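You operate a simulated robot arm through the tools that you are given. There is no shell and no other tool.

You are at the controls of a simulated robot arm. One attempt, no reset.

## Task
Clamp the gripper, test its spring and sort it: good or weak tray.
Fine: the one in the fixture; 20 N or more is good; leave the clamp lever loose. Set down upright: yellow gripper.

Only the result counts: the job must be done as asked and must still hold three seconds after the hand-in. Knocking over, shifting, dropping, spilling or breaking anything else fails it.

## Robot
A 7-joint arm with a fingered hand, fixed in place. Base frame: the origin is on the floor under the middle of its stand, x ahead of it, y to its left, z up; the work surface is at about z = 0.85. Lengths are in m, angles in degrees, forces in N, time in s.
It reaches about 1.164 m from its shoulder. Its first joint turns from -166.0 to 166.0 degrees. Payload 4.7 kg.
Tool frame: the origin (TCP) lies between the finger pads and is the grasp point; the fingertips stand 0.036 m ahead of it; z points along the fingers, y is the line along which they close. The gripper opens to 0.12 m; its body begins 0.042 m behind the TCP. The gripper is a hand of 5 fingers: y runs from the thumb to the fingers, the wrist lies at [-0.018, -0.122, -0.21] in the tool frame, and closing takes about 1.5 s.
Orientation is that of the tool frame in the base frame, as [roll, pitch, yaw] about the fixed x, y, z axes, in that order (R = Rz(yaw) Ry(pitch) Rx(roll)). With the fingers straight down and the wrist toward the robot, the tool's x, y and z point along [0, 1, 0], [1, 0, 0] and [0, 0, -1] of the base frame.

## Interface
- The arm moves only by the tool jog_arm. Its argument "motion" is a list of rows, each an object of numbers (a shift or turn left out is 0, a gripper value left out holds the last): "x", "y", "z": the shift along the tool's x, y, z in m; "wx", "wy", "wz": the turn, a rotation vector about the tool's x, y, z in rad; "claw": the opening in per cent of the stroke, from 0 (shut) to 100 (fully open). In form: [{"x": .., "y": .., "z": .., "wx": .., "wy": .., "wz": .., "claw": ..}, ...]. A call has 1 to 20 rows; each row shifts and turns the commanded pose from where the row before left it, along the tool's axes as they then stand. Rows are played at 5 a second. More than 0.05 m and 8.6 degrees between two rows, or a gripper value outside its range, and nothing of the call is played. A pose out of reach is approached as far as the arm can. The call stops where the force on the tool passes 40 N (or 10 N more than at its start, if that is more) or the arm is blocked; 0.2 s more then pass. The fingers move at their own pace (about 0.045 m/s each) and stop on an object; they squeeze with about 27 N. The grip force told is the motor's: it shows also when the fingers shut on nothing. Time passes only in rows, and 0.2 s behind the last, so rows that do not move let the fingers close. The reply holds the time, the measured pose of the TCP, the force on the tool along the base axes, the opening and the grip force, in the units named above and with some noise, with the torque about the TCP (base axes, N m) and any sound that the robot's microphone picked up.
- Cameras (640 x 400 px; columns grow to the right, rows downward): "scene" is fixed at [0.3998, 0.6488, 1.5934]; the picture's right is [-0.55, 0.83, 0.00], its down [0.80, 0.53, -0.29] and it looks along [-0.24, -0.16, -0.96] (base axes); focal length 365 px, centre (320, 200). "wrist" rides on the gripper at [0.073, -0.091, -0.143] in the tool frame; the picture's right is [-0.80, 0.28, -0.53], its down [-0.53, -0.73, 0.42] and it looks along [-0.27, 0.62, 0.74] (tool axes); focal length 234 px, centre (320, 200). There is no depth. A picture from a camera that has moved, and an enlarged one, comes with that camera's place and axes in the base frame and with its lens.
- snapshot(camera): a new picture of that camera. It takes no simulated time.
- grasp_type(shape): the hand has 5 fingers and takes this shape, open, in about a second: jaw (thumb against the fingers, like two jaws); tri (thumb and two fingers); tip (a fingertip pinch); poke (one finger out to press); point (the index stretched); flat (the hand flat); cup (the hand cupped); fist (a fist). The gripper value then closes the fingers along that shape, each until it touches; the sizes above hold for jaw. It gives what a move gives, with no picture.
- close_up(camera, box): a new picture of the part [left, top, right, bottom] of that camera's present view, enlarged. It takes no simulated time.
- job_done(): hands the job in; it is judged then, once.

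Nothing tells you positions but the pictures and the camera data. Unless the task says otherwise, let go and move clear before handing in.

The tools are called as name(argument=value, ...) on one line, values as JSON. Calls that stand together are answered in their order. jog_arm: Moves the arm, as the interface text tells. Its arguments: {"type":"object","properties":{"motion":{"type":"array","items":{"type":"object","properties":{"x":{"type":"number"},"y":{"type":"number"},"z":{"type":"number"},"wx":{"type":"number"},"wy":{"type":"number"},"wz":{"type":"number"},"claw":{"type":"number"}}}}},"required":["motion"]} The other tools are called the same way: grasp_type (shape) gives the hand a shape; snapshot (camera) takes a picture; close_up (camera, box) takes an enlarged picture of a part of a camera's view; job_done () hands the job in.

At the start:

```text
time: 0.0
tool_pos: [0.2287, 0.5598, 1.1564]
ee_rot: [-179.9, 0.0, 90.0]
force: [-0.3, -0.4, 0.5]
ft_torque: [0.01, -0.01, 0.02]
finger_gap: 0.1196
gripper_force: 0.0
shape: jaw
```

scene: 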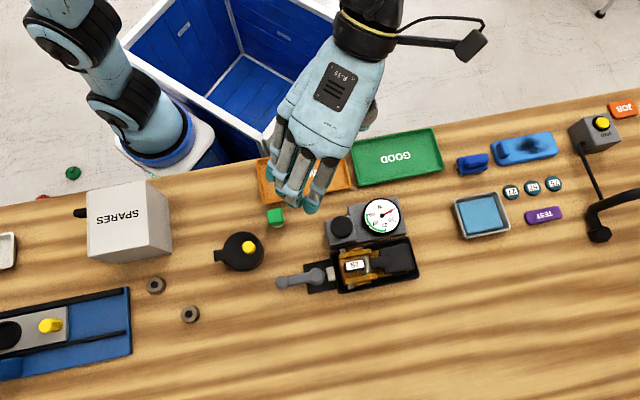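
wrist: 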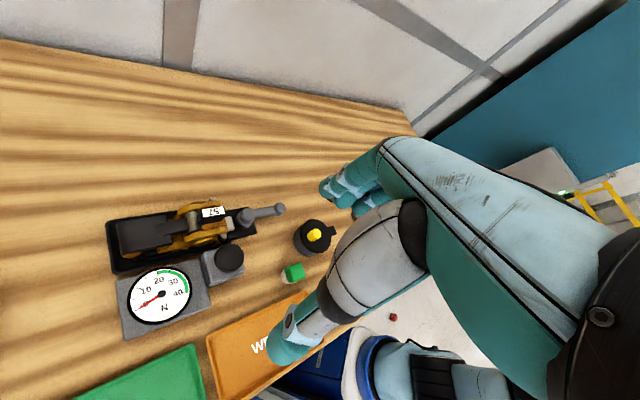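

I see a bench with a fixture holding a yellow gripper (tag "S7"-like), a gauge with a black button, a clamp lever at the fixture's side, and green GOOD and orange WEAK trays. I'll look at close-ups before moving anything.

close_up(camera="scene", box=[260, 180, 440, 300])

close_up(camera="wrist", box=[80, 170, 380, 370])

close_up(camera="scene", box=[420, 90, 640, 250])

close_up(camera="scene", box=[0, 160, 280, 390])

```text
3.33 times, centred on (350, 240) of scene
camera zoom: at [0.3998, 0.6488, 1.5934], right [-0.55, 0.83, 0.0], down [0.8, 0.53, -0.29], along [-0.24, -0.16, -0.96], focal length 1218 px, centre (220, 67)
```

zoom: 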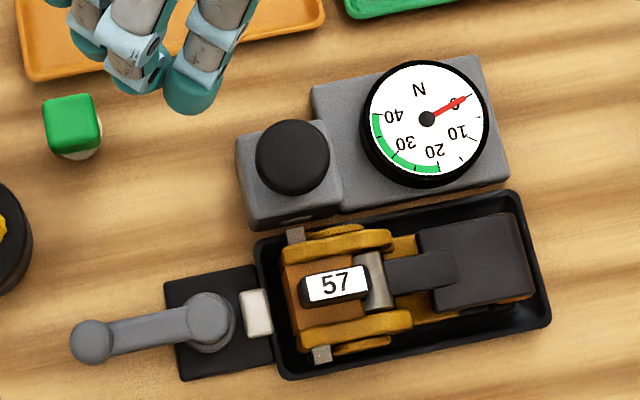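

```text
2.00 times, centred on (230, 270) of wrist
camera zoom: at [0.1361, 0.6339, 1.3003], right [0.28, -0.8, 0.53], down [-0.73, -0.53, -0.42], along [0.62, -0.27, -0.74], focal length 468 px, centre (500, 60)
```

zoom: 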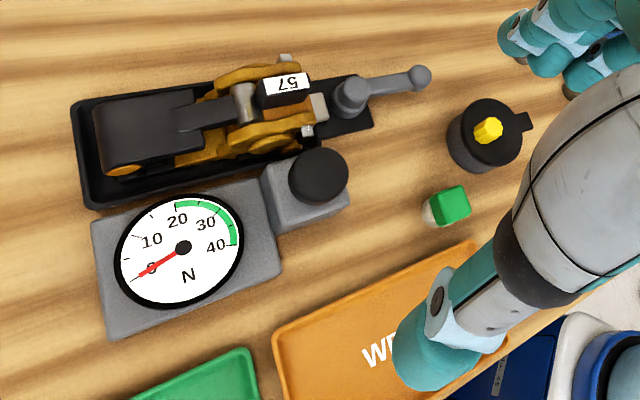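

```text
2.50 times, centred on (530, 170) of scene
camera zoom: at [0.3998, 0.6488, 1.5934], right [-0.55, 0.83, 0.0], down [0.8, 0.53, -0.29], along [-0.24, -0.16, -0.96], focal length 914 px, centre (-205, 275)
```

zoom: 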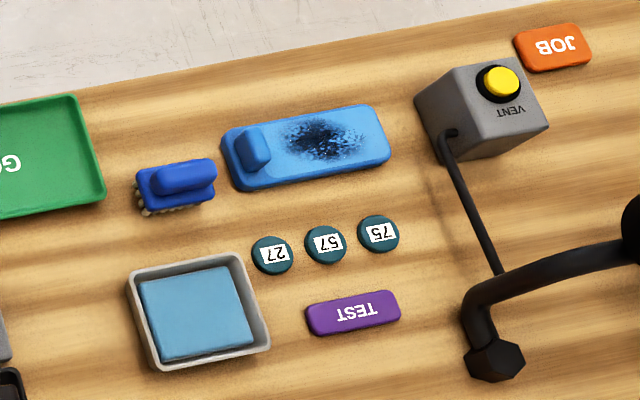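

```text
1.74 times, centred on (140, 275) of scene
camera zoom: at [0.3998, 0.6488, 1.5934], right [-0.55, 0.83, 0.0], down [0.8, 0.53, -0.29], along [-0.24, -0.16, -0.96], focal length 636 px, centre (633, 70)
```

zoom: 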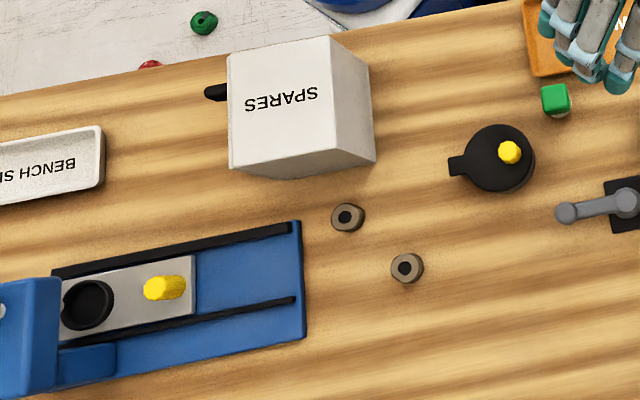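

The fixture sits diagonally on the bench, with its lever pointing away from the gauge block and a black button beside the dial. I'll zoom in tighter on the mechanism to work out how it operates.

close_up(camera="wrist", box=[190, 190, 290, 252])

close_up(camera="wrist", box=[100, 190, 240, 278])

close_up(camera="scene", box=[270, 240, 370, 302])

close_up(camera="scene", box=[330, 230, 430, 292])

```text
6.40 times, centred on (240, 221) of wrist
camera zoom: at [0.1361, 0.6339, 1.3003], right [0.28, -0.8, 0.53], down [-0.73, -0.53, -0.42], along [0.62, -0.27, -0.74], focal length 1499 px, centre (832, 66)
```

zoom: 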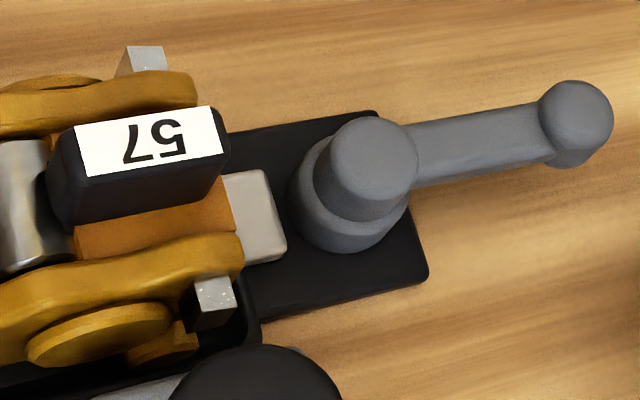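

```text
4.55 times, centred on (170, 234) of wrist
camera zoom: at [0.1361, 0.6339, 1.3003], right [0.28, -0.8, 0.53], down [-0.73, -0.53, -0.42], along [0.62, -0.27, -0.74], focal length 1064 px, centre (1002, 46)
```

zoom: 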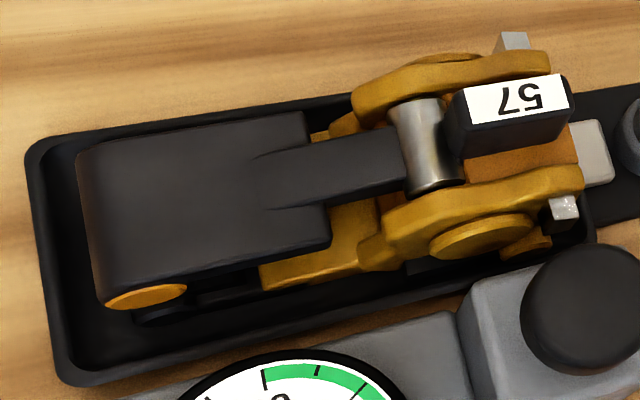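

```text
6.40 times, centred on (320, 271) of scene
camera zoom: at [0.3998, 0.6488, 1.5934], right [-0.55, 0.83, 0.0], down [0.8, 0.53, -0.29], along [-0.24, -0.16, -0.96], focal length 2339 px, centre (320, -254)
```

zoom: 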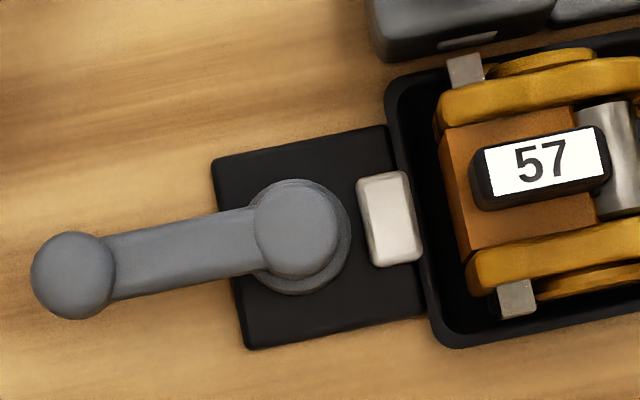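

```text
6.40 times, centred on (380, 261) of scene
camera zoom: at [0.3998, 0.6488, 1.5934], right [-0.55, 0.83, 0.0], down [0.8, 0.53, -0.29], along [-0.24, -0.16, -0.96], focal length 2339 px, centre (-64, -190)
```

zoom: 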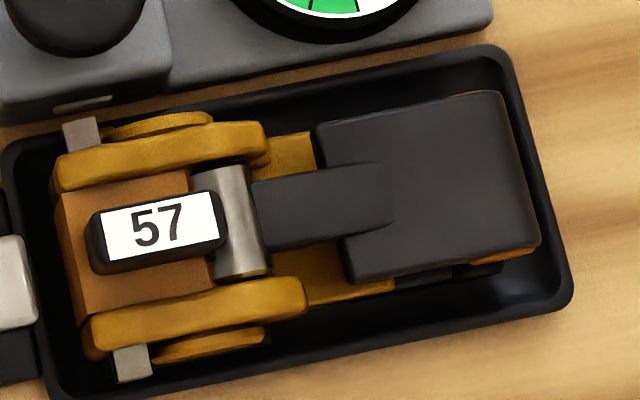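

Triangulating from both cameras puts the lever hub near (0.351, 0.608, 0.89), the lever ball near (0.398, 0.561, 0.89), the button top near (0.254, 0.601, 0.93) and the gripper label near (0.300, 0.657, 0.94). I'll form the poke shape up high to see where its fingertip sits.

grasp_type(shape="poke")

snapshot(camera="scene")

snapshot(camera="wrist")

```text
time: 0.9
tool_pos: [0.2282, 0.5621, 1.1573]
ee_rot: [179.9, -0.1, 89.9]
force: [-0.5, 0.7, 0.0]
ft_torque: [0.01, 0.0, 0.0]
finger_gap: 0.0002
gripper_force: 0.1
shape: poke
```

```text
taken
```

scene: 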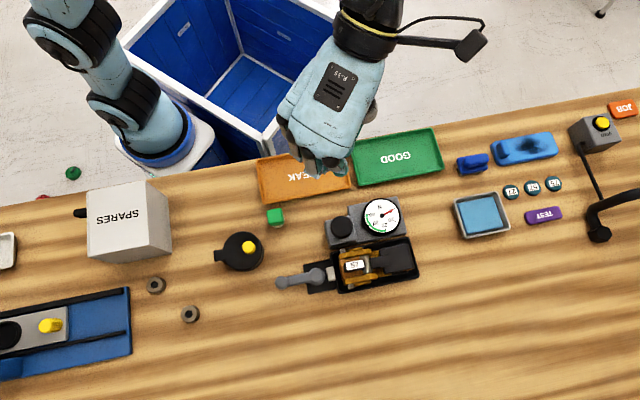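

```text
taken
camera wrist: at [0.1361, 0.6339, 1.3003], right [0.28, -0.8, 0.53], down [-0.73, -0.53, -0.42], along [0.62, -0.27, -0.74], focal length 234 px, centre (320, 200)
```

wrist: 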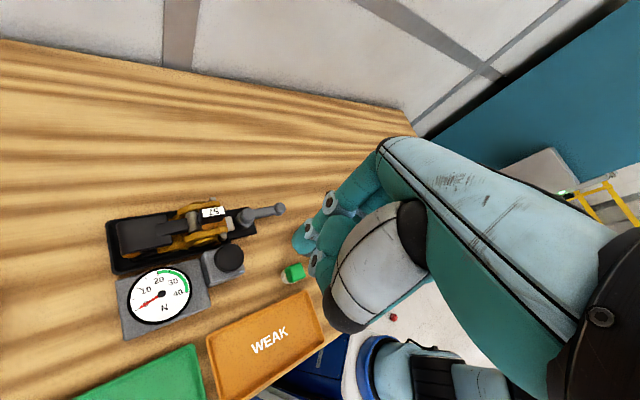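

close_up(camera="wrist", box=[270, 140, 450, 340])

close_up(camera="scene", box=[270, 60, 400, 190])

```text
2.00 times, centred on (360, 240) of wrist
camera zoom: at [0.1361, 0.6339, 1.3003], right [0.28, -0.8, 0.53], down [-0.73, -0.53, -0.42], along [0.62, -0.27, -0.74], focal length 468 px, centre (240, 120)
```

zoom: 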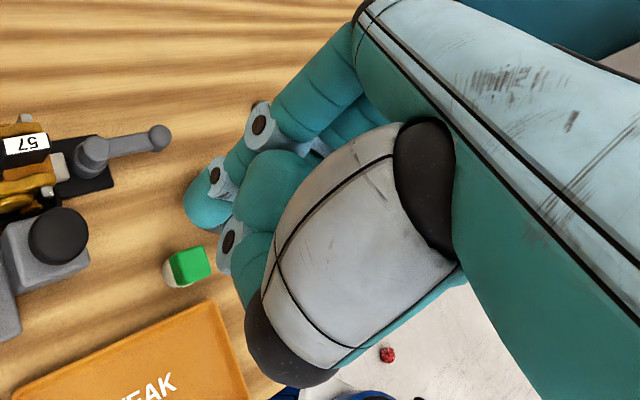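

```text
3.08 times, centred on (335, 125) of scene
camera zoom: at [0.3998, 0.6488, 1.5934], right [-0.55, 0.83, 0.0], down [0.8, 0.53, -0.29], along [-0.24, -0.16, -0.96], focal length 1124 px, centre (274, 431)
```

zoom: 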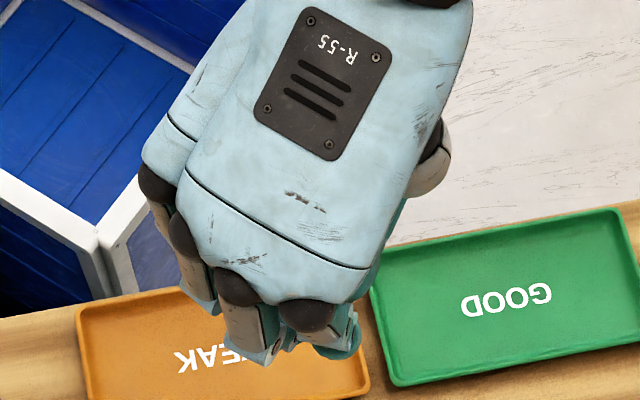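

grasp_type(shape="point")

close_up(camera="wrist", box=[270, 140, 450, 340])

close_up(camera="scene", box=[270, 80, 400, 210])

grasp_type(shape="tip")

close_up(camera="wrist", box=[240, 140, 440, 340])

close_up(camera="scene", box=[270, 80, 400, 210])

```text
time: 1.8
tool_pos: [0.2275, 0.5604, 1.157]
ee_rot: [180.0, 0.0, 90.0]
force: [0.8, -0.4, -0.6]
ft_torque: [0.02, 0.01, 0.01]
finger_gap: 0.0
gripper_force: 0.1
shape: point
```

```text
2.00 times, centred on (360, 240) of wrist
camera zoom: at [0.1361, 0.6339, 1.3003], right [0.28, -0.8, 0.53], down [-0.73, -0.53, -0.42], along [0.62, -0.27, -0.74], focal length 468 px, centre (240, 120)
```

zoom: 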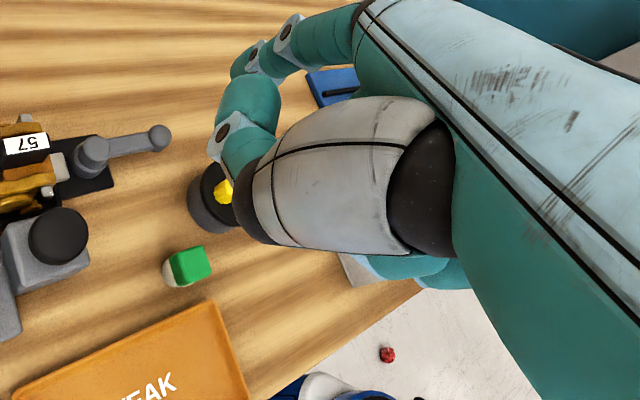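

```text
3.08 times, centred on (335, 145) of scene
camera zoom: at [0.3998, 0.6488, 1.5934], right [-0.55, 0.83, 0.0], down [0.8, 0.53, -0.29], along [-0.24, -0.16, -0.96], focal length 1124 px, centre (274, 369)
```

zoom: 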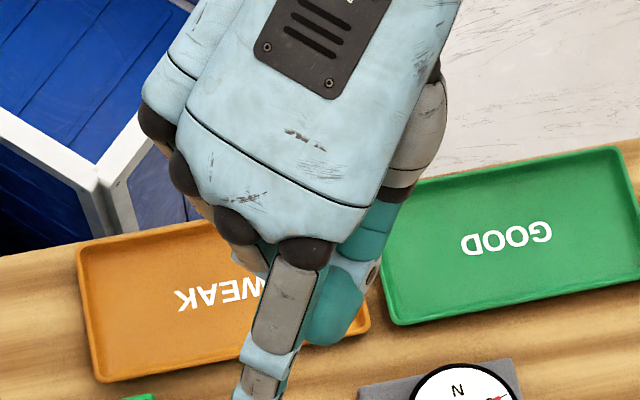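

```text
time: 2.7
tool_pos: [0.2272, 0.5606, 1.1573]
ee_rot: [-180.0, -0.1, 90.0]
force: [0.0, 0.6, -0.2]
ft_torque: [0.0, 0.0, -0.02]
finger_gap: 0.12
gripper_force: 0.1
shape: tip
```

```text
2.00 times, centred on (340, 240) of wrist
camera zoom: at [0.1361, 0.6339, 1.3003], right [0.28, -0.8, 0.53], down [-0.73, -0.53, -0.42], along [0.62, -0.27, -0.74], focal length 468 px, centre (280, 120)
```

zoom: 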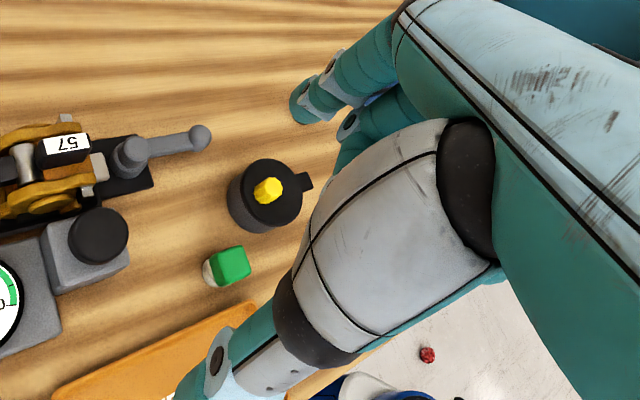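

```text
3.08 times, centred on (335, 145) of scene
camera zoom: at [0.3998, 0.6488, 1.5934], right [-0.55, 0.83, 0.0], down [0.8, 0.53, -0.29], along [-0.24, -0.16, -0.96], focal length 1124 px, centre (274, 369)
```

zoom: 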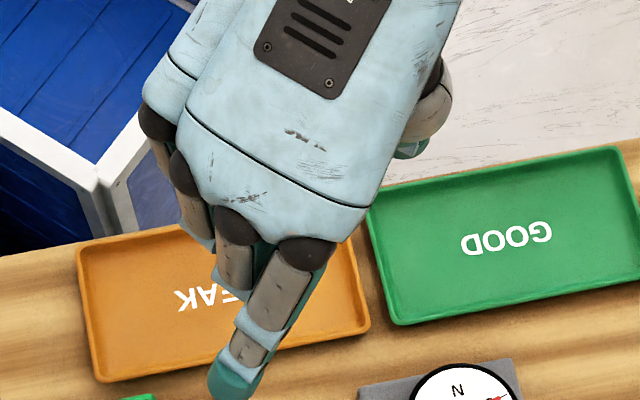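

The tip shape (thumb against index) makes a narrow cage that fits around the lever. I'll move above the lever, turn the hand to line up with it, and partly close the pinch.

jog_arm(motion=[{"y": 0.042, "x": 0.001, "claw": 45}, {"y": 0.042, "x": 0.001}, {"y": 0.042, "x": 0.001}, {"y": 0.0416, "x": 0.0006}, {"wz": -0.131}, {"wz": -0.131}, {"wz": -0.131}, {"wz": -0.131}, {"wz": -0.131}, {"wz": -0.131}, {"z": 0.04}, {"z": 0.04}, {}])

snapshot(camera="scene")

snapshot(camera="wrist")

```text
time: 5.5
tool_pos: [0.3964, 0.5619, 1.0759]
ee_rot: [-179.9, 0.1, 135.1]
force: [-0.4, 0.6, -0.1]
ft_torque: [-0.02, 0.03, 0.03]
finger_gap: 0.0543
gripper_force: 0.0
shape: tip
```

```text
taken
```

scene: 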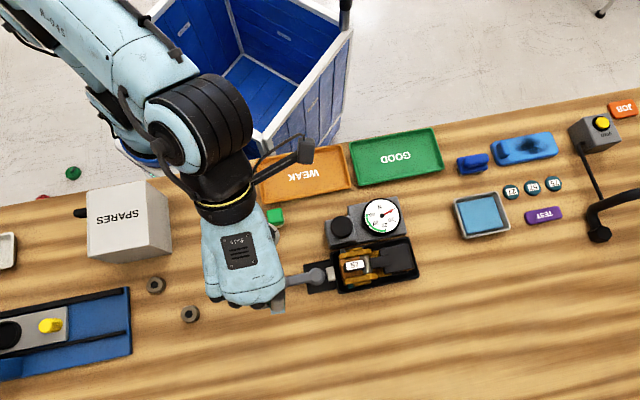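

```text
taken
camera wrist: at [0.2796, 0.5504, 1.2189], right [0.77, -0.37, 0.53], down [-0.14, -0.89, -0.42], along [0.63, 0.25, -0.74], focal length 234 px, centre (320, 200)
```

wrist: 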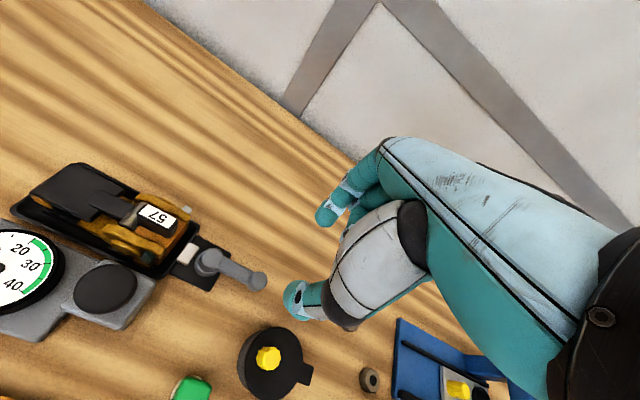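

close_up(camera="wrist", box=[180, 170, 380, 330])

close_up(camera="scene", box=[220, 220, 380, 320])

```text
2.50 times, centred on (280, 250) of wrist
camera zoom: at [0.2796, 0.5504, 1.2189], right [0.77, -0.37, 0.53], down [-0.14, -0.89, -0.42], along [0.63, 0.25, -0.74], focal length 585 px, centre (420, 75)
```

zoom: 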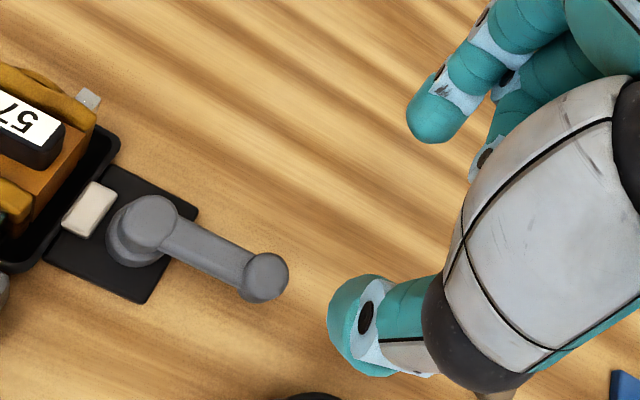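

```text
4.00 times, centred on (300, 270) of scene
camera zoom: at [0.3998, 0.6488, 1.5934], right [-0.55, 0.83, 0.0], down [0.8, 0.53, -0.29], along [-0.24, -0.16, -0.96], focal length 1462 px, centre (400, -80)
```

zoom: 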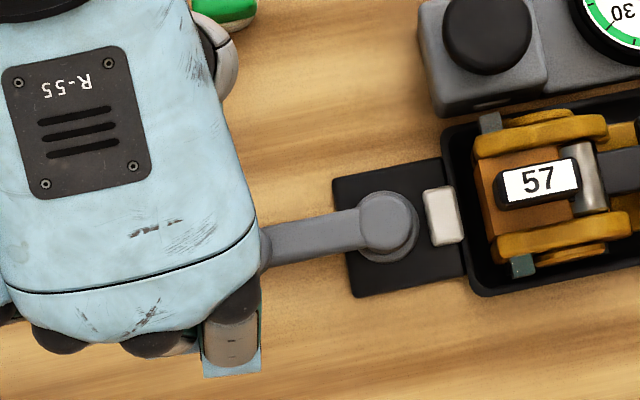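

The ball sits centred between thumb and index as seen from above. I'll go straight down so the fingers straddle the lever.

jog_arm(motion=[{"z": 0.04}, {"z": 0.04}, {"z": 0.04}, {"z": 0.03}, {"z": 0.02}, {"z": 0.009}, {}])

close_up(camera="wrist", box=[180, 120, 380, 320])

close_up(camera="scene", box=[220, 220, 380, 320])

```text
time: 7.1
tool_pos: [0.3954, 0.564, 0.8989]
ee_rot: [-180.0, 0.0, 135.0]
force: [-1.0, 0.1, 0.0]
ft_torque: [-0.01, 0.0, -0.01]
finger_gap: 0.0544
gripper_force: 0.0
shape: tip
```

```text
2.00 times, centred on (280, 220) of wrist
camera zoom: at [0.2785, 0.5511, 1.041], right [0.77, -0.37, 0.53], down [-0.14, -0.89, -0.42], along [0.63, 0.25, -0.74], focal length 468 px, centre (400, 160)
```

zoom: 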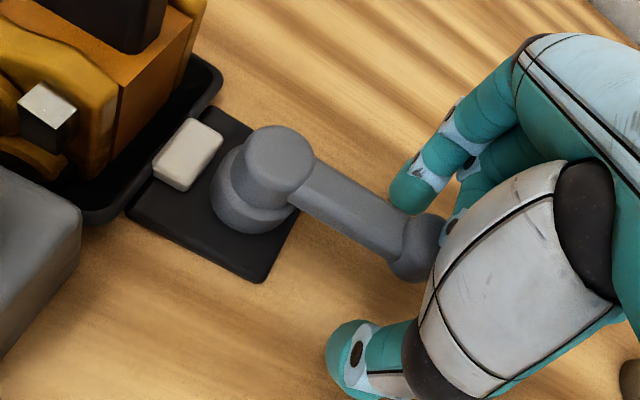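

```text
4.00 times, centred on (300, 270) of scene
camera zoom: at [0.3998, 0.6488, 1.5934], right [-0.55, 0.83, 0.0], down [0.8, 0.53, -0.29], along [-0.24, -0.16, -0.96], focal length 1462 px, centre (400, -80)
```

zoom: 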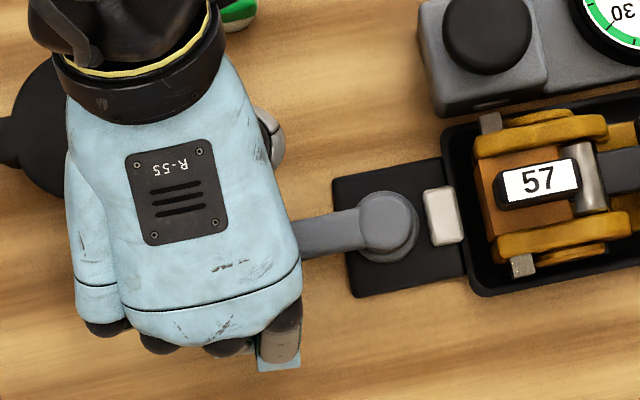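

The fingers straddle the lever with no contact force. I'll start swinging counter-clockwise about the hub and check whether the lever follows and the pad moves.

jog_arm(motion=[{"y": 0.00545, "x": 0.00024, "wz": -0.0873}, {"y": 0.00545, "x": 0.00024, "wz": -0.0873}, {"y": 0.00545, "x": 0.00024, "wz": -0.0873}, {"y": 0.00545, "x": 0.00024, "wz": -0.0873}, {"y": 0.00545, "x": 0.00024, "wz": -0.0873}, {}])

close_up(camera="scene", box=[240, 220, 400, 320])

close_up(camera="wrist", box=[180, 120, 380, 320])

```text
time: 8.5
tool_pos: [0.41, 0.5876, 0.8984]
ee_rot: [-180.0, -0.1, 160.2]
force: [-4.8, -3.0, 0.2]
ft_torque: [-0.06, 0.04, -0.11]
finger_gap: 0.058
gripper_force: 0.0
shape: tip
```

```text
4.00 times, centred on (320, 270) of scene
camera zoom: at [0.3998, 0.6488, 1.5934], right [-0.55, 0.83, 0.0], down [0.8, 0.53, -0.29], along [-0.24, -0.16, -0.96], focal length 1462 px, centre (320, -80)
```

zoom: 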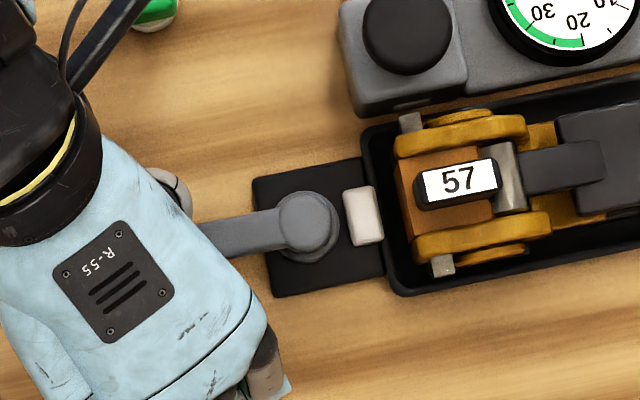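

```text
2.00 times, centred on (280, 220) of wrist
camera zoom: at [0.3101, 0.5265, 1.0407], right [0.85, -0.01, 0.53], down [0.25, -0.87, -0.42], along [0.46, 0.49, -0.74], focal length 468 px, centre (400, 160)
```

zoom: 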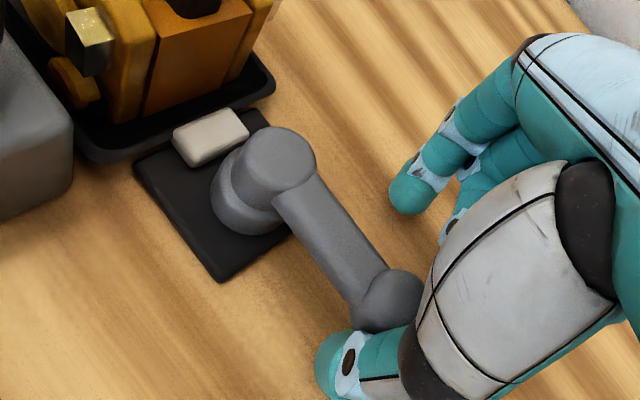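

jog_arm(motion=[{"y": 0.00545, "x": 0.00024, "wz": -0.0873}, {}])

close_up(camera="scene", box=[240, 220, 400, 320])

```text
time: 9.1
tool_pos: [0.4109, 0.5931, 0.8978]
ee_rot: [-179.9, 0.0, 165.2]
force: [-8.8, -7.5, 0.1]
ft_torque: [-0.13, 0.09, -0.33]
finger_gap: 0.0633
gripper_force: 0.1
shape: tip
```

```text
4.00 times, centred on (320, 270) of scene
camera zoom: at [0.3998, 0.6488, 1.5934], right [-0.55, 0.83, 0.0], down [0.8, 0.53, -0.29], along [-0.24, -0.16, -0.96], focal length 1462 px, centre (320, -80)
```

zoom: 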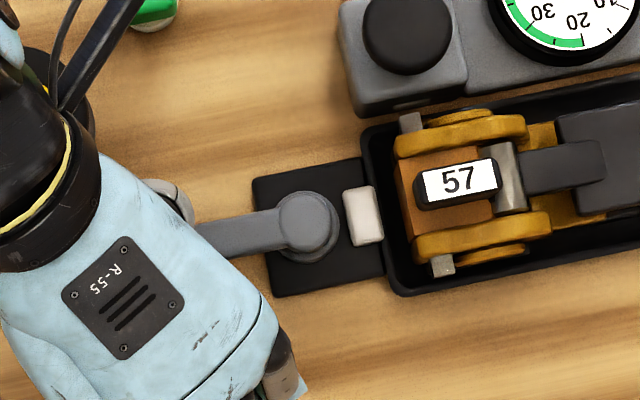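

Counter-clockwise the lever doesn't budge even as the force climbs, so that direction looks like its stop. I'll back off, rise, and set up to push the other way with the poke finger on the far side of the lever.

jog_arm(motion=[{"y": -0.00545, "x": 0.00024, "wz": 0.0873}, {"y": -0.00545, "x": 0.00024, "wz": 0.0873}, {"y": -0.00545, "x": 0.00024, "wz": 0.0873}, {"y": -0.00545, "x": 0.00024, "wz": 0.0873}, {"y": -0.00545, "x": 0.00024, "wz": 0.0873}, {"y": -0.00545, "x": 0.00024, "wz": 0.0873}, {"z": -0.03}, {"z": -0.04}, {"z": -0.04}, {"z": -0.04}, {}])

snapshot(camera="wrist")

grasp_type(shape="poke")

jog_arm(motion=[{"wz": -0.131}, {"wz": -0.131}, {"wz": -0.131}, {"wz": -0.131}, {"wz": -0.131}, {"wz": -0.131}, {"wz": -0.131}, {"wz": -0.131}, {"wz": -0.131}, {"wz": -0.131}, {"wz": -0.131}, {"wz": -0.131}, {}])

snapshot(camera="scene")

snapshot(camera="wrist")

```text
time: 11.5
tool_pos: [0.3949, 0.5622, 1.0469]
ee_rot: [-179.9, 0.0, 135.0]
force: [0.5, 0.1, -0.2]
ft_torque: [0.02, -0.02, 0.0]
finger_gap: 0.0545
gripper_force: 0.0
shape: tip
```

```text
taken
camera wrist: at [0.2787, 0.5508, 1.1903], right [0.77, -0.37, 0.53], down [-0.14, -0.89, -0.42], along [0.63, 0.25, -0.74], focal length 234 px, centre (320, 200)
```

wrist: 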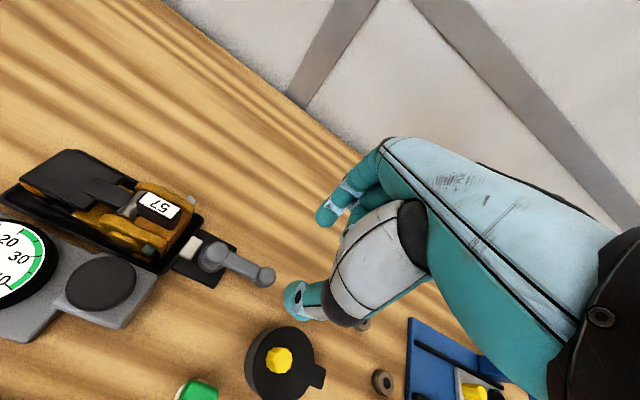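

```text
time: 12.4
tool_pos: [0.3944, 0.5642, 1.0471]
ee_rot: [-180.0, 0.0, 135.1]
force: [-0.1, 0.9, -0.3]
ft_torque: [0.0, -0.02, -0.03]
finger_gap: 0.0002
gripper_force: 0.1
shape: poke
```

```text
time: 15.2
tool_pos: [0.3957, 0.5635, 1.0487]
ee_rot: [-180.0, 0.0, -134.7]
force: [0.0, 0.2, -0.5]
ft_torque: [-0.01, -0.01, -0.01]
finger_gap: 0.0
gripper_force: 0.0
shape: poke
```

```text
taken
```

scene: 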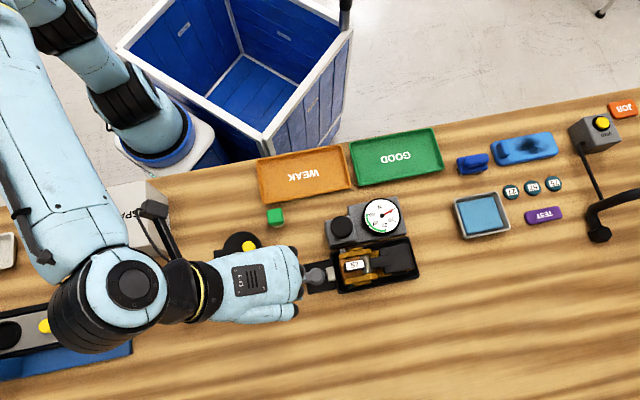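

```text
taken
camera wrist: at [0.4087, 0.4486, 1.1916], right [0.37, 0.77, 0.53], down [0.89, -0.14, -0.42], along [-0.25, 0.63, -0.74], focal length 234 px, centre (320, 200)
```

wrist: 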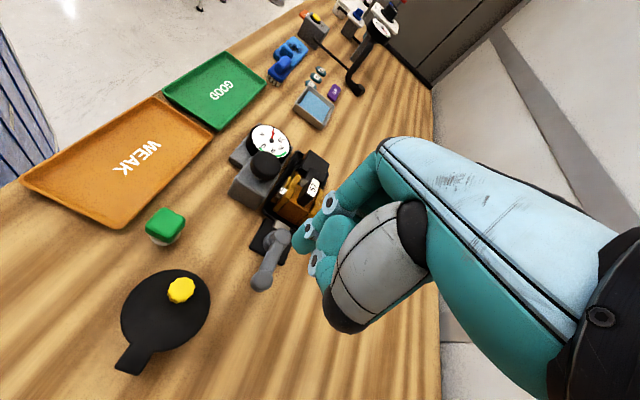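

jog_arm(motion=[{"x": -0.028, "y": -0.003}, {"x": -0.028, "y": -0.003}, {"z": 0.03}, {"z": 0.03}, {"z": 0.03}, {}])

close_up(camera="wrist", box=[180, 140, 400, 360])

snapshot(camera="scene")

```text
time: 16.6
tool_pos: [0.4402, 0.5997, 0.9582]
ee_rot: [-179.9, 0.1, -134.9]
force: [0.9, -0.2, -0.2]
ft_torque: [0.03, 0.02, -0.02]
finger_gap: 0.0
gripper_force: 0.1
shape: poke
```

```text
1.82 times, centred on (290, 250) of wrist
camera zoom: at [0.4537, 0.4846, 1.1009], right [0.37, 0.77, 0.53], down [0.89, -0.14, -0.42], along [-0.25, 0.63, -0.74], focal length 426 px, centre (374, 109)
```

zoom: 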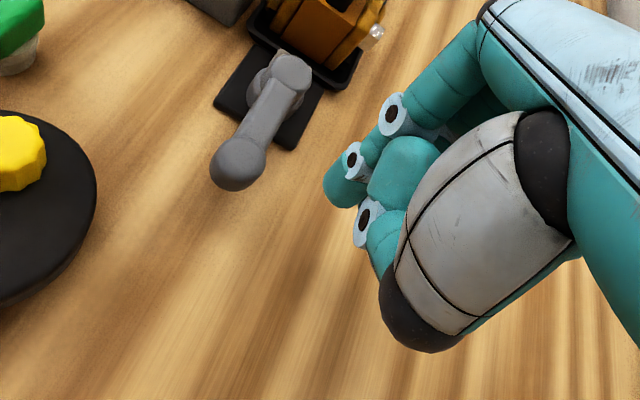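

```text
taken
```

scene: 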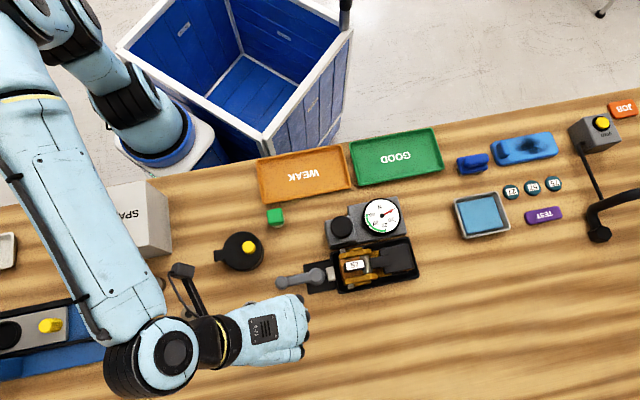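

jog_arm(motion=[{"z": 0.03}, {"z": 0.02}, {"z": 0.008}, {}])

close_up(camera="wrist", box=[180, 140, 400, 360])

```text
time: 17.6
tool_pos: [0.4413, 0.601, 0.9009]
ee_rot: [-180.0, 0.1, -134.8]
force: [-0.6, -0.4, 0.4]
ft_torque: [-0.02, 0.0, 0.01]
finger_gap: 0.0001
gripper_force: 0.0
shape: poke
```

```text
1.82 times, centred on (290, 250) of wrist
camera zoom: at [0.4539, 0.4849, 1.0439], right [0.37, 0.77, 0.53], down [0.89, -0.14, -0.42], along [-0.25, 0.63, -0.74], focal length 426 px, centre (374, 109)
```

zoom: 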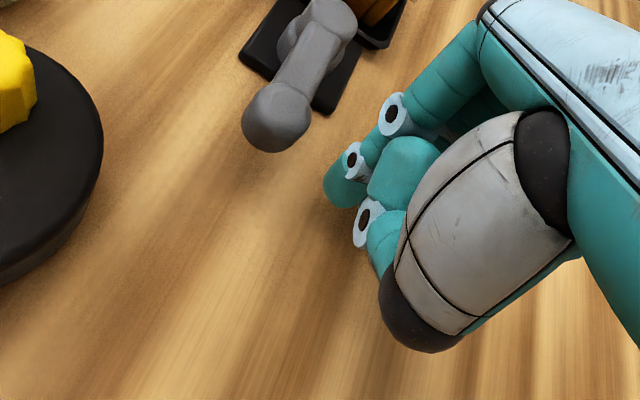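

The fingertip is level with the lever and about 2.5 cm to its far side, with no contact. I'll close that gap and start pushing clockwise in an arc about the hub.

jog_arm(motion=[{"x": 0.0125}, {"x": 0.0125}, {"x": 0.00615, "y": -0.0027, "wz": 0.0873}, {"x": 0.00615, "y": -0.0027, "wz": 0.0873}, {}])

close_up(camera="wrist", box=[180, 140, 400, 360])

close_up(camera="scene", box=[240, 220, 400, 320])

```text
time: 18.8
tool_pos: [0.4165, 0.5699, 0.9009]
ee_rot: [179.9, -0.1, -144.9]
force: [0.3, -0.1, -0.2]
ft_torque: [0.0, -0.05, -0.02]
finger_gap: 0.0
gripper_force: 0.0
shape: poke
```

```text
1.82 times, centred on (290, 250) of wrist
camera zoom: at [0.4098, 0.4541, 1.0441], right [0.5, 0.69, 0.53], down [0.86, -0.29, -0.42], along [-0.14, 0.66, -0.74], focal length 426 px, centre (374, 109)
```

zoom: 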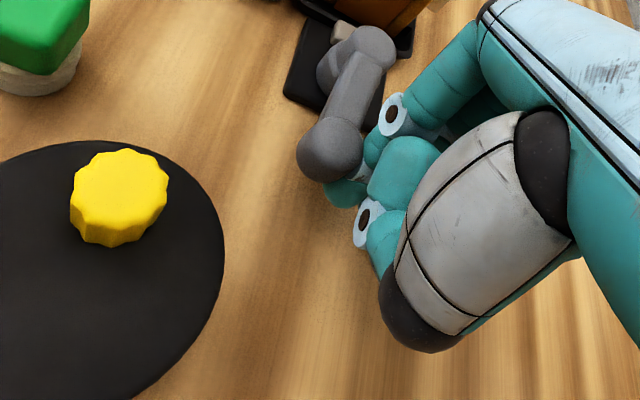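

```text
4.00 times, centred on (320, 270) of scene
camera zoom: at [0.3998, 0.6488, 1.5934], right [-0.55, 0.83, 0.0], down [0.8, 0.53, -0.29], along [-0.24, -0.16, -0.96], focal length 1462 px, centre (320, -80)
```

zoom: 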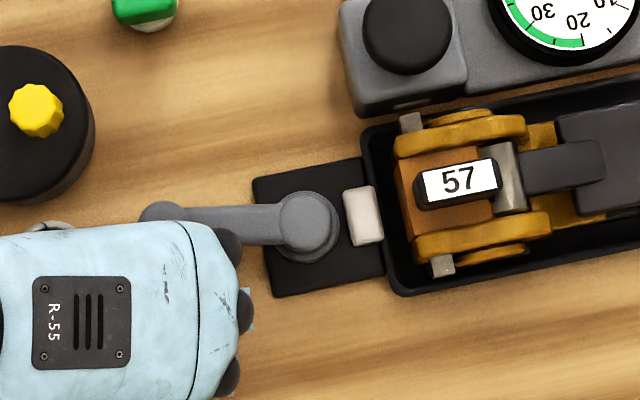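

The lever turns easily clockwise. I'll keep following the arc.

jog_arm(motion=[{"x": 0.00615, "y": -0.0027, "wz": 0.0873}, {"x": 0.00615, "y": -0.0027, "wz": 0.0873}, {"x": 0.00615, "y": -0.0027, "wz": 0.0873}, {"x": 0.00615, "y": -0.0027, "wz": 0.0873}, {"x": 0.00615, "y": -0.0027, "wz": 0.0873}, {"x": 0.00615, "y": -0.0027, "wz": 0.0873}, {}])

close_up(camera="wrist", box=[180, 140, 400, 360])

close_up(camera="scene", box=[240, 200, 400, 300])

```text
time: 20.4
tool_pos: [0.3899, 0.5409, 0.9009]
ee_rot: [179.9, -0.1, -174.9]
force: [0.3, 0.6, 0.0]
ft_torque: [0.0, 0.0, -0.02]
finger_gap: 0.0
gripper_force: 0.1
shape: poke
```

```text
1.82 times, centred on (290, 250) of wrist
camera zoom: at [0.3245, 0.4435, 1.0436], right [0.78, 0.35, 0.53], down [0.6, -0.68, -0.42], along [0.21, 0.64, -0.74], focal length 426 px, centre (374, 109)
```

zoom: 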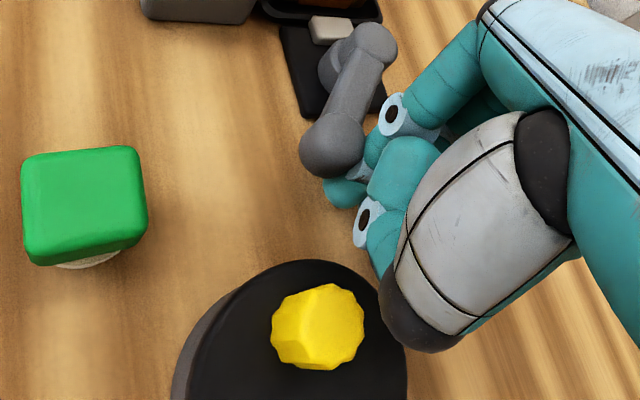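

```text
4.00 times, centred on (320, 250) of scene
camera zoom: at [0.3998, 0.6488, 1.5934], right [-0.55, 0.83, 0.0], down [0.8, 0.53, -0.29], along [-0.24, -0.16, -0.96], focal length 1462 px, centre (320, 0)
```

zoom: 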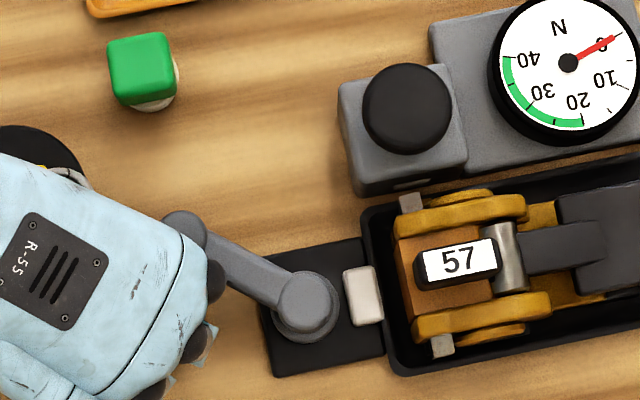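

The lever is now about 40° round, and the next stretch carries my thumb over the puck's yellow knob. I'll raise the hand a little and tilt the thumb side up for clearance before going on.

jog_arm(motion=[{"z": -0.01, "y": 0.004}, {"wx": 0.1}, {"wx": 0.1}, {}])

close_up(camera="wrist", box=[180, 140, 400, 360])

close_up(camera="scene", box=[200, 200, 360, 300])

```text
time: 21.4
tool_pos: [0.388, 0.5444, 0.9108]
ee_rot: [-168.5, 0.0, -174.8]
force: [-0.3, -0.1, -0.3]
ft_torque: [0.0, 0.0, 0.01]
finger_gap: 0.0002
gripper_force: 0.0
shape: poke
```

```text
1.82 times, centred on (290, 250) of wrist
camera zoom: at [0.3212, 0.4778, 1.069], right [0.77, 0.45, 0.46], down [0.6, -0.75, -0.27], along [0.22, 0.48, -0.85], focal length 426 px, centre (374, 109)
```

zoom: 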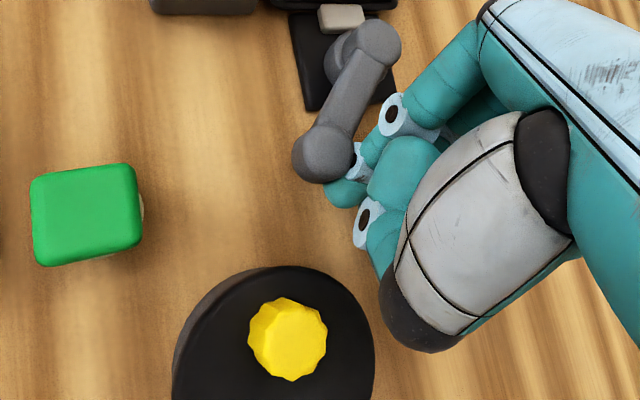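

```text
4.00 times, centred on (280, 250) of scene
camera zoom: at [0.3998, 0.6488, 1.5934], right [-0.55, 0.83, 0.0], down [0.8, 0.53, -0.29], along [-0.24, -0.16, -0.96], focal length 1462 px, centre (480, 0)
```

zoom: 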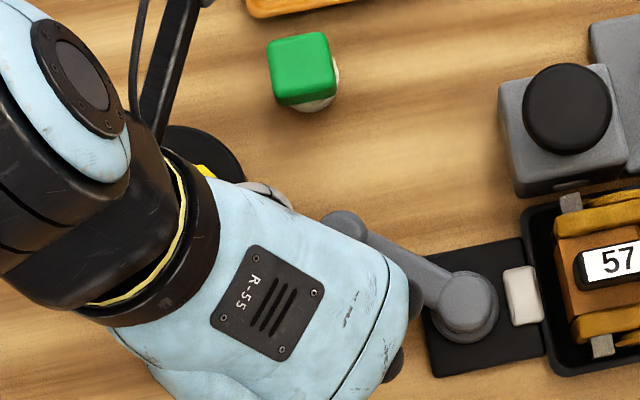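

jog_arm(motion=[{"x": 0.0059, "y": -0.00255, "z": 0.0005, "wy": 0.01734, "wz": 0.0856}, {"x": 0.0059, "y": -0.00255, "z": 0.0005, "wy": 0.01734, "wz": 0.0856}, {"x": 0.0059, "y": -0.00255, "z": 0.0005, "wy": 0.01734, "wz": 0.0856}, {"x": 0.0059, "y": -0.00255, "z": 0.0005, "wy": 0.01734, "wz": 0.0856}, {}])

close_up(camera="wrist", box=[180, 140, 400, 360])

close_up(camera="scene", box=[200, 200, 360, 300])

```text
time: 22.6
tool_pos: [0.3643, 0.5346, 0.9092]
ee_rot: [-168.5, 0.0, 165.0]
force: [0.8, -0.5, -0.2]
ft_torque: [0.01, -0.01, 0.01]
finger_gap: 0.0
gripper_force: 0.1
shape: poke
```

```text
1.82 times, centred on (290, 250) of wrist
camera zoom: at [0.2779, 0.4951, 1.068], right [0.87, 0.16, 0.46], down [0.31, -0.91, -0.27], along [0.38, 0.38, -0.85], focal length 426 px, centre (374, 109)
```

zoom: 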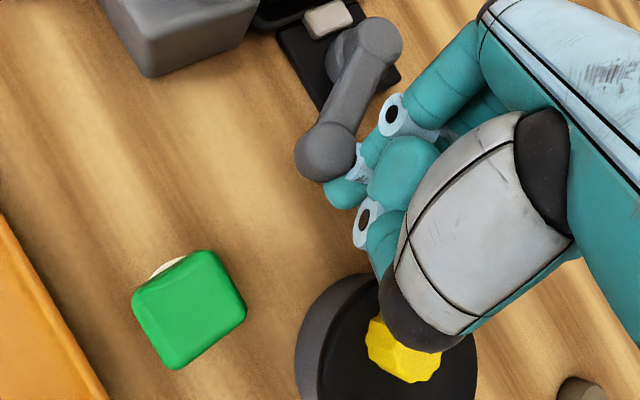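

```text
4.00 times, centred on (280, 250) of scene
camera zoom: at [0.3998, 0.6488, 1.5934], right [-0.55, 0.83, 0.0], down [0.8, 0.53, -0.29], along [-0.24, -0.16, -0.96], focal length 1462 px, centre (480, 0)
```

zoom: 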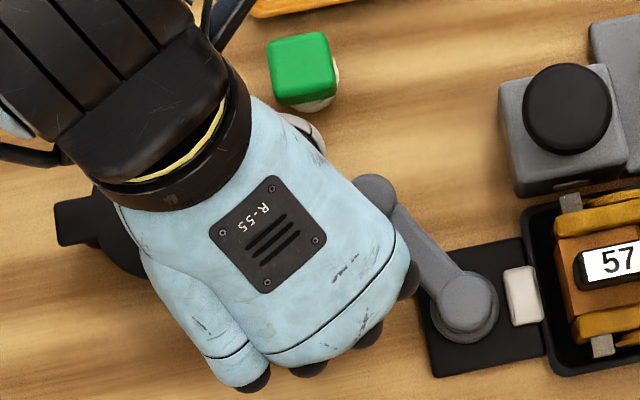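

jog_arm(motion=[{"x": 0.0059, "y": -0.00255, "z": 0.0005, "wy": 0.01734, "wz": 0.0856}, {"x": 0.0059, "y": -0.00255, "z": 0.0005, "wy": 0.01734, "wz": 0.0856}, {"x": 0.0059, "y": -0.00255, "z": 0.0005, "wy": 0.01734, "wz": 0.0856}, {"x": 0.0059, "y": -0.00255, "z": 0.0005, "wy": 0.01734, "wz": 0.0856}, {}])

close_up(camera="wrist", box=[180, 140, 400, 360])

close_up(camera="scene", box=[220, 200, 380, 300])

```text
time: 23.8
tool_pos: [0.339, 0.533, 0.9097]
ee_rot: [-168.5, -0.1, 145.0]
force: [0.9, 0.0, -0.1]
ft_torque: [-0.03, -0.04, -0.01]
finger_gap: 0.0
gripper_force: 0.1
shape: poke
```

```text
1.82 times, centred on (290, 250) of wrist
camera zoom: at [0.2437, 0.525, 1.0678], right [0.88, -0.15, 0.46], down [-0.02, -0.96, -0.27], along [0.48, 0.23, -0.85], focal length 426 px, centre (374, 109)
```

zoom: 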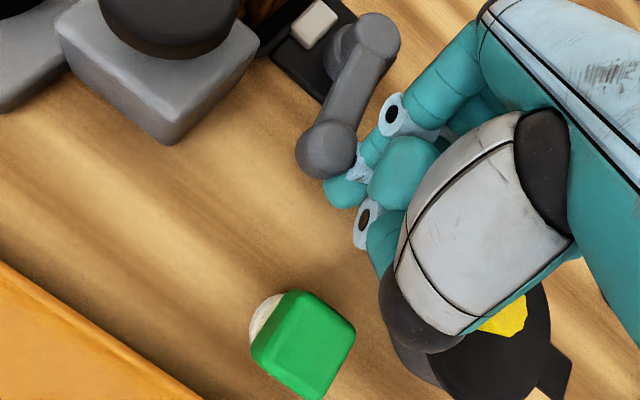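

```text
4.00 times, centred on (300, 250) of scene
camera zoom: at [0.3998, 0.6488, 1.5934], right [-0.55, 0.83, 0.0], down [0.8, 0.53, -0.29], along [-0.24, -0.16, -0.96], focal length 1462 px, centre (400, 0)
```

zoom: 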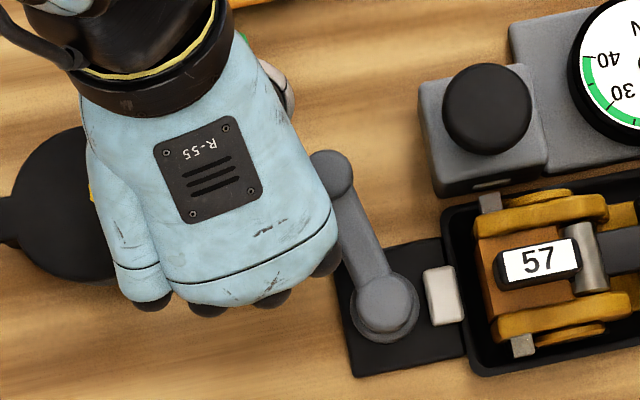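

jog_arm(motion=[{"x": 0.0059, "y": -0.00255, "z": 0.0005, "wy": 0.01734, "wz": 0.0856}, {"x": 0.0059, "y": -0.00255, "z": 0.0005, "wy": 0.01734, "wz": 0.0856}, {}])

close_up(camera="wrist", box=[180, 120, 400, 340])

close_up(camera="scene", box=[220, 200, 380, 300])

```text
time: 24.6
tool_pos: [0.3269, 0.536, 0.9095]
ee_rot: [-168.5, 0.0, 135.1]
force: [-0.3, -0.3, -0.4]
ft_torque: [0.03, 0.01, 0.01]
finger_gap: 0.0
gripper_force: 0.0
shape: poke
```

```text
1.82 times, centred on (290, 230) of wrist
camera zoom: at [0.2314, 0.5452, 1.0682], right [0.84, -0.3, 0.46], down [-0.19, -0.94, -0.27], along [0.51, 0.14, -0.85], focal length 426 px, centre (374, 146)
```

zoom: 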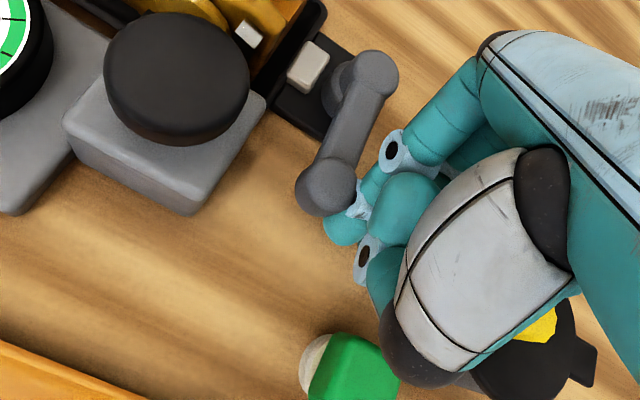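

```text
4.00 times, centred on (300, 250) of scene
camera zoom: at [0.3998, 0.6488, 1.5934], right [-0.55, 0.83, 0.0], down [0.8, 0.53, -0.29], along [-0.24, -0.16, -0.96], focal length 1462 px, centre (400, 0)
```

zoom: 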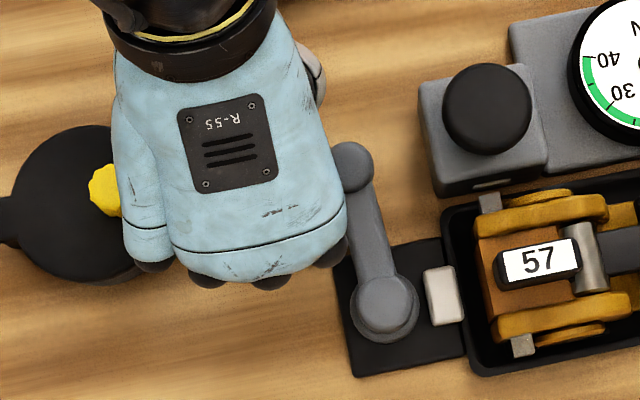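

jog_arm(motion=[{"x": 0.0059, "y": -0.00255, "z": 0.0005, "wy": 0.01734, "wz": 0.0856}, {"x": 0.0059, "y": -0.00255, "z": 0.0005, "wy": 0.01734, "wz": 0.0856}, {}])

close_up(camera="wrist", box=[180, 120, 400, 340])

close_up(camera="scene", box=[220, 200, 380, 300])

```text
time: 25.4
tool_pos: [0.3175, 0.5408, 0.91]
ee_rot: [-168.6, 0.6, 125.1]
force: [31.9, -19.6, 9.2]
ft_torque: [-0.16, -0.53, -0.27]
finger_gap: 0.0001
gripper_force: 0.0
shape: poke
stopped in row 3: the force on the tool passed its limit at 42 N (the readings are from after the stop); the commanded pose is now the measured one
```

```text
1.82 times, centred on (290, 230) of wrist
camera zoom: at [0.2243, 0.566, 1.0681], right [0.77, -0.44, 0.47], down [-0.35, -0.9, -0.27], along [0.54, 0.04, -0.84], focal length 426 px, centre (374, 146)
```

zoom: 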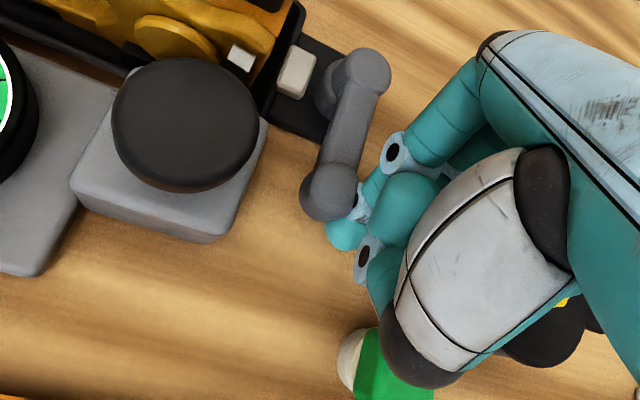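

```text
4.00 times, centred on (300, 250) of scene
camera zoom: at [0.3998, 0.6488, 1.5934], right [-0.55, 0.83, 0.0], down [0.8, 0.53, -0.29], along [-0.24, -0.16, -0.96], focal length 1462 px, centre (400, 0)
```

zoom: 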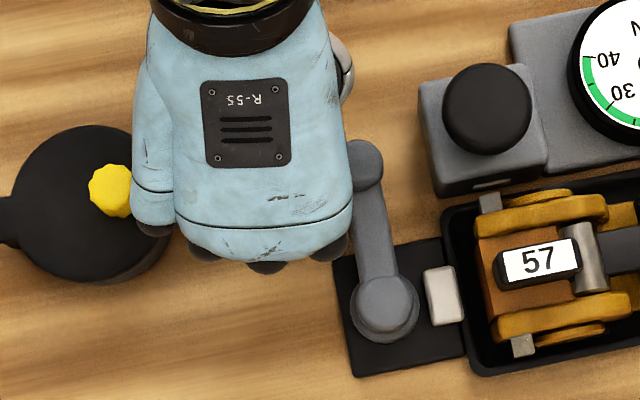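

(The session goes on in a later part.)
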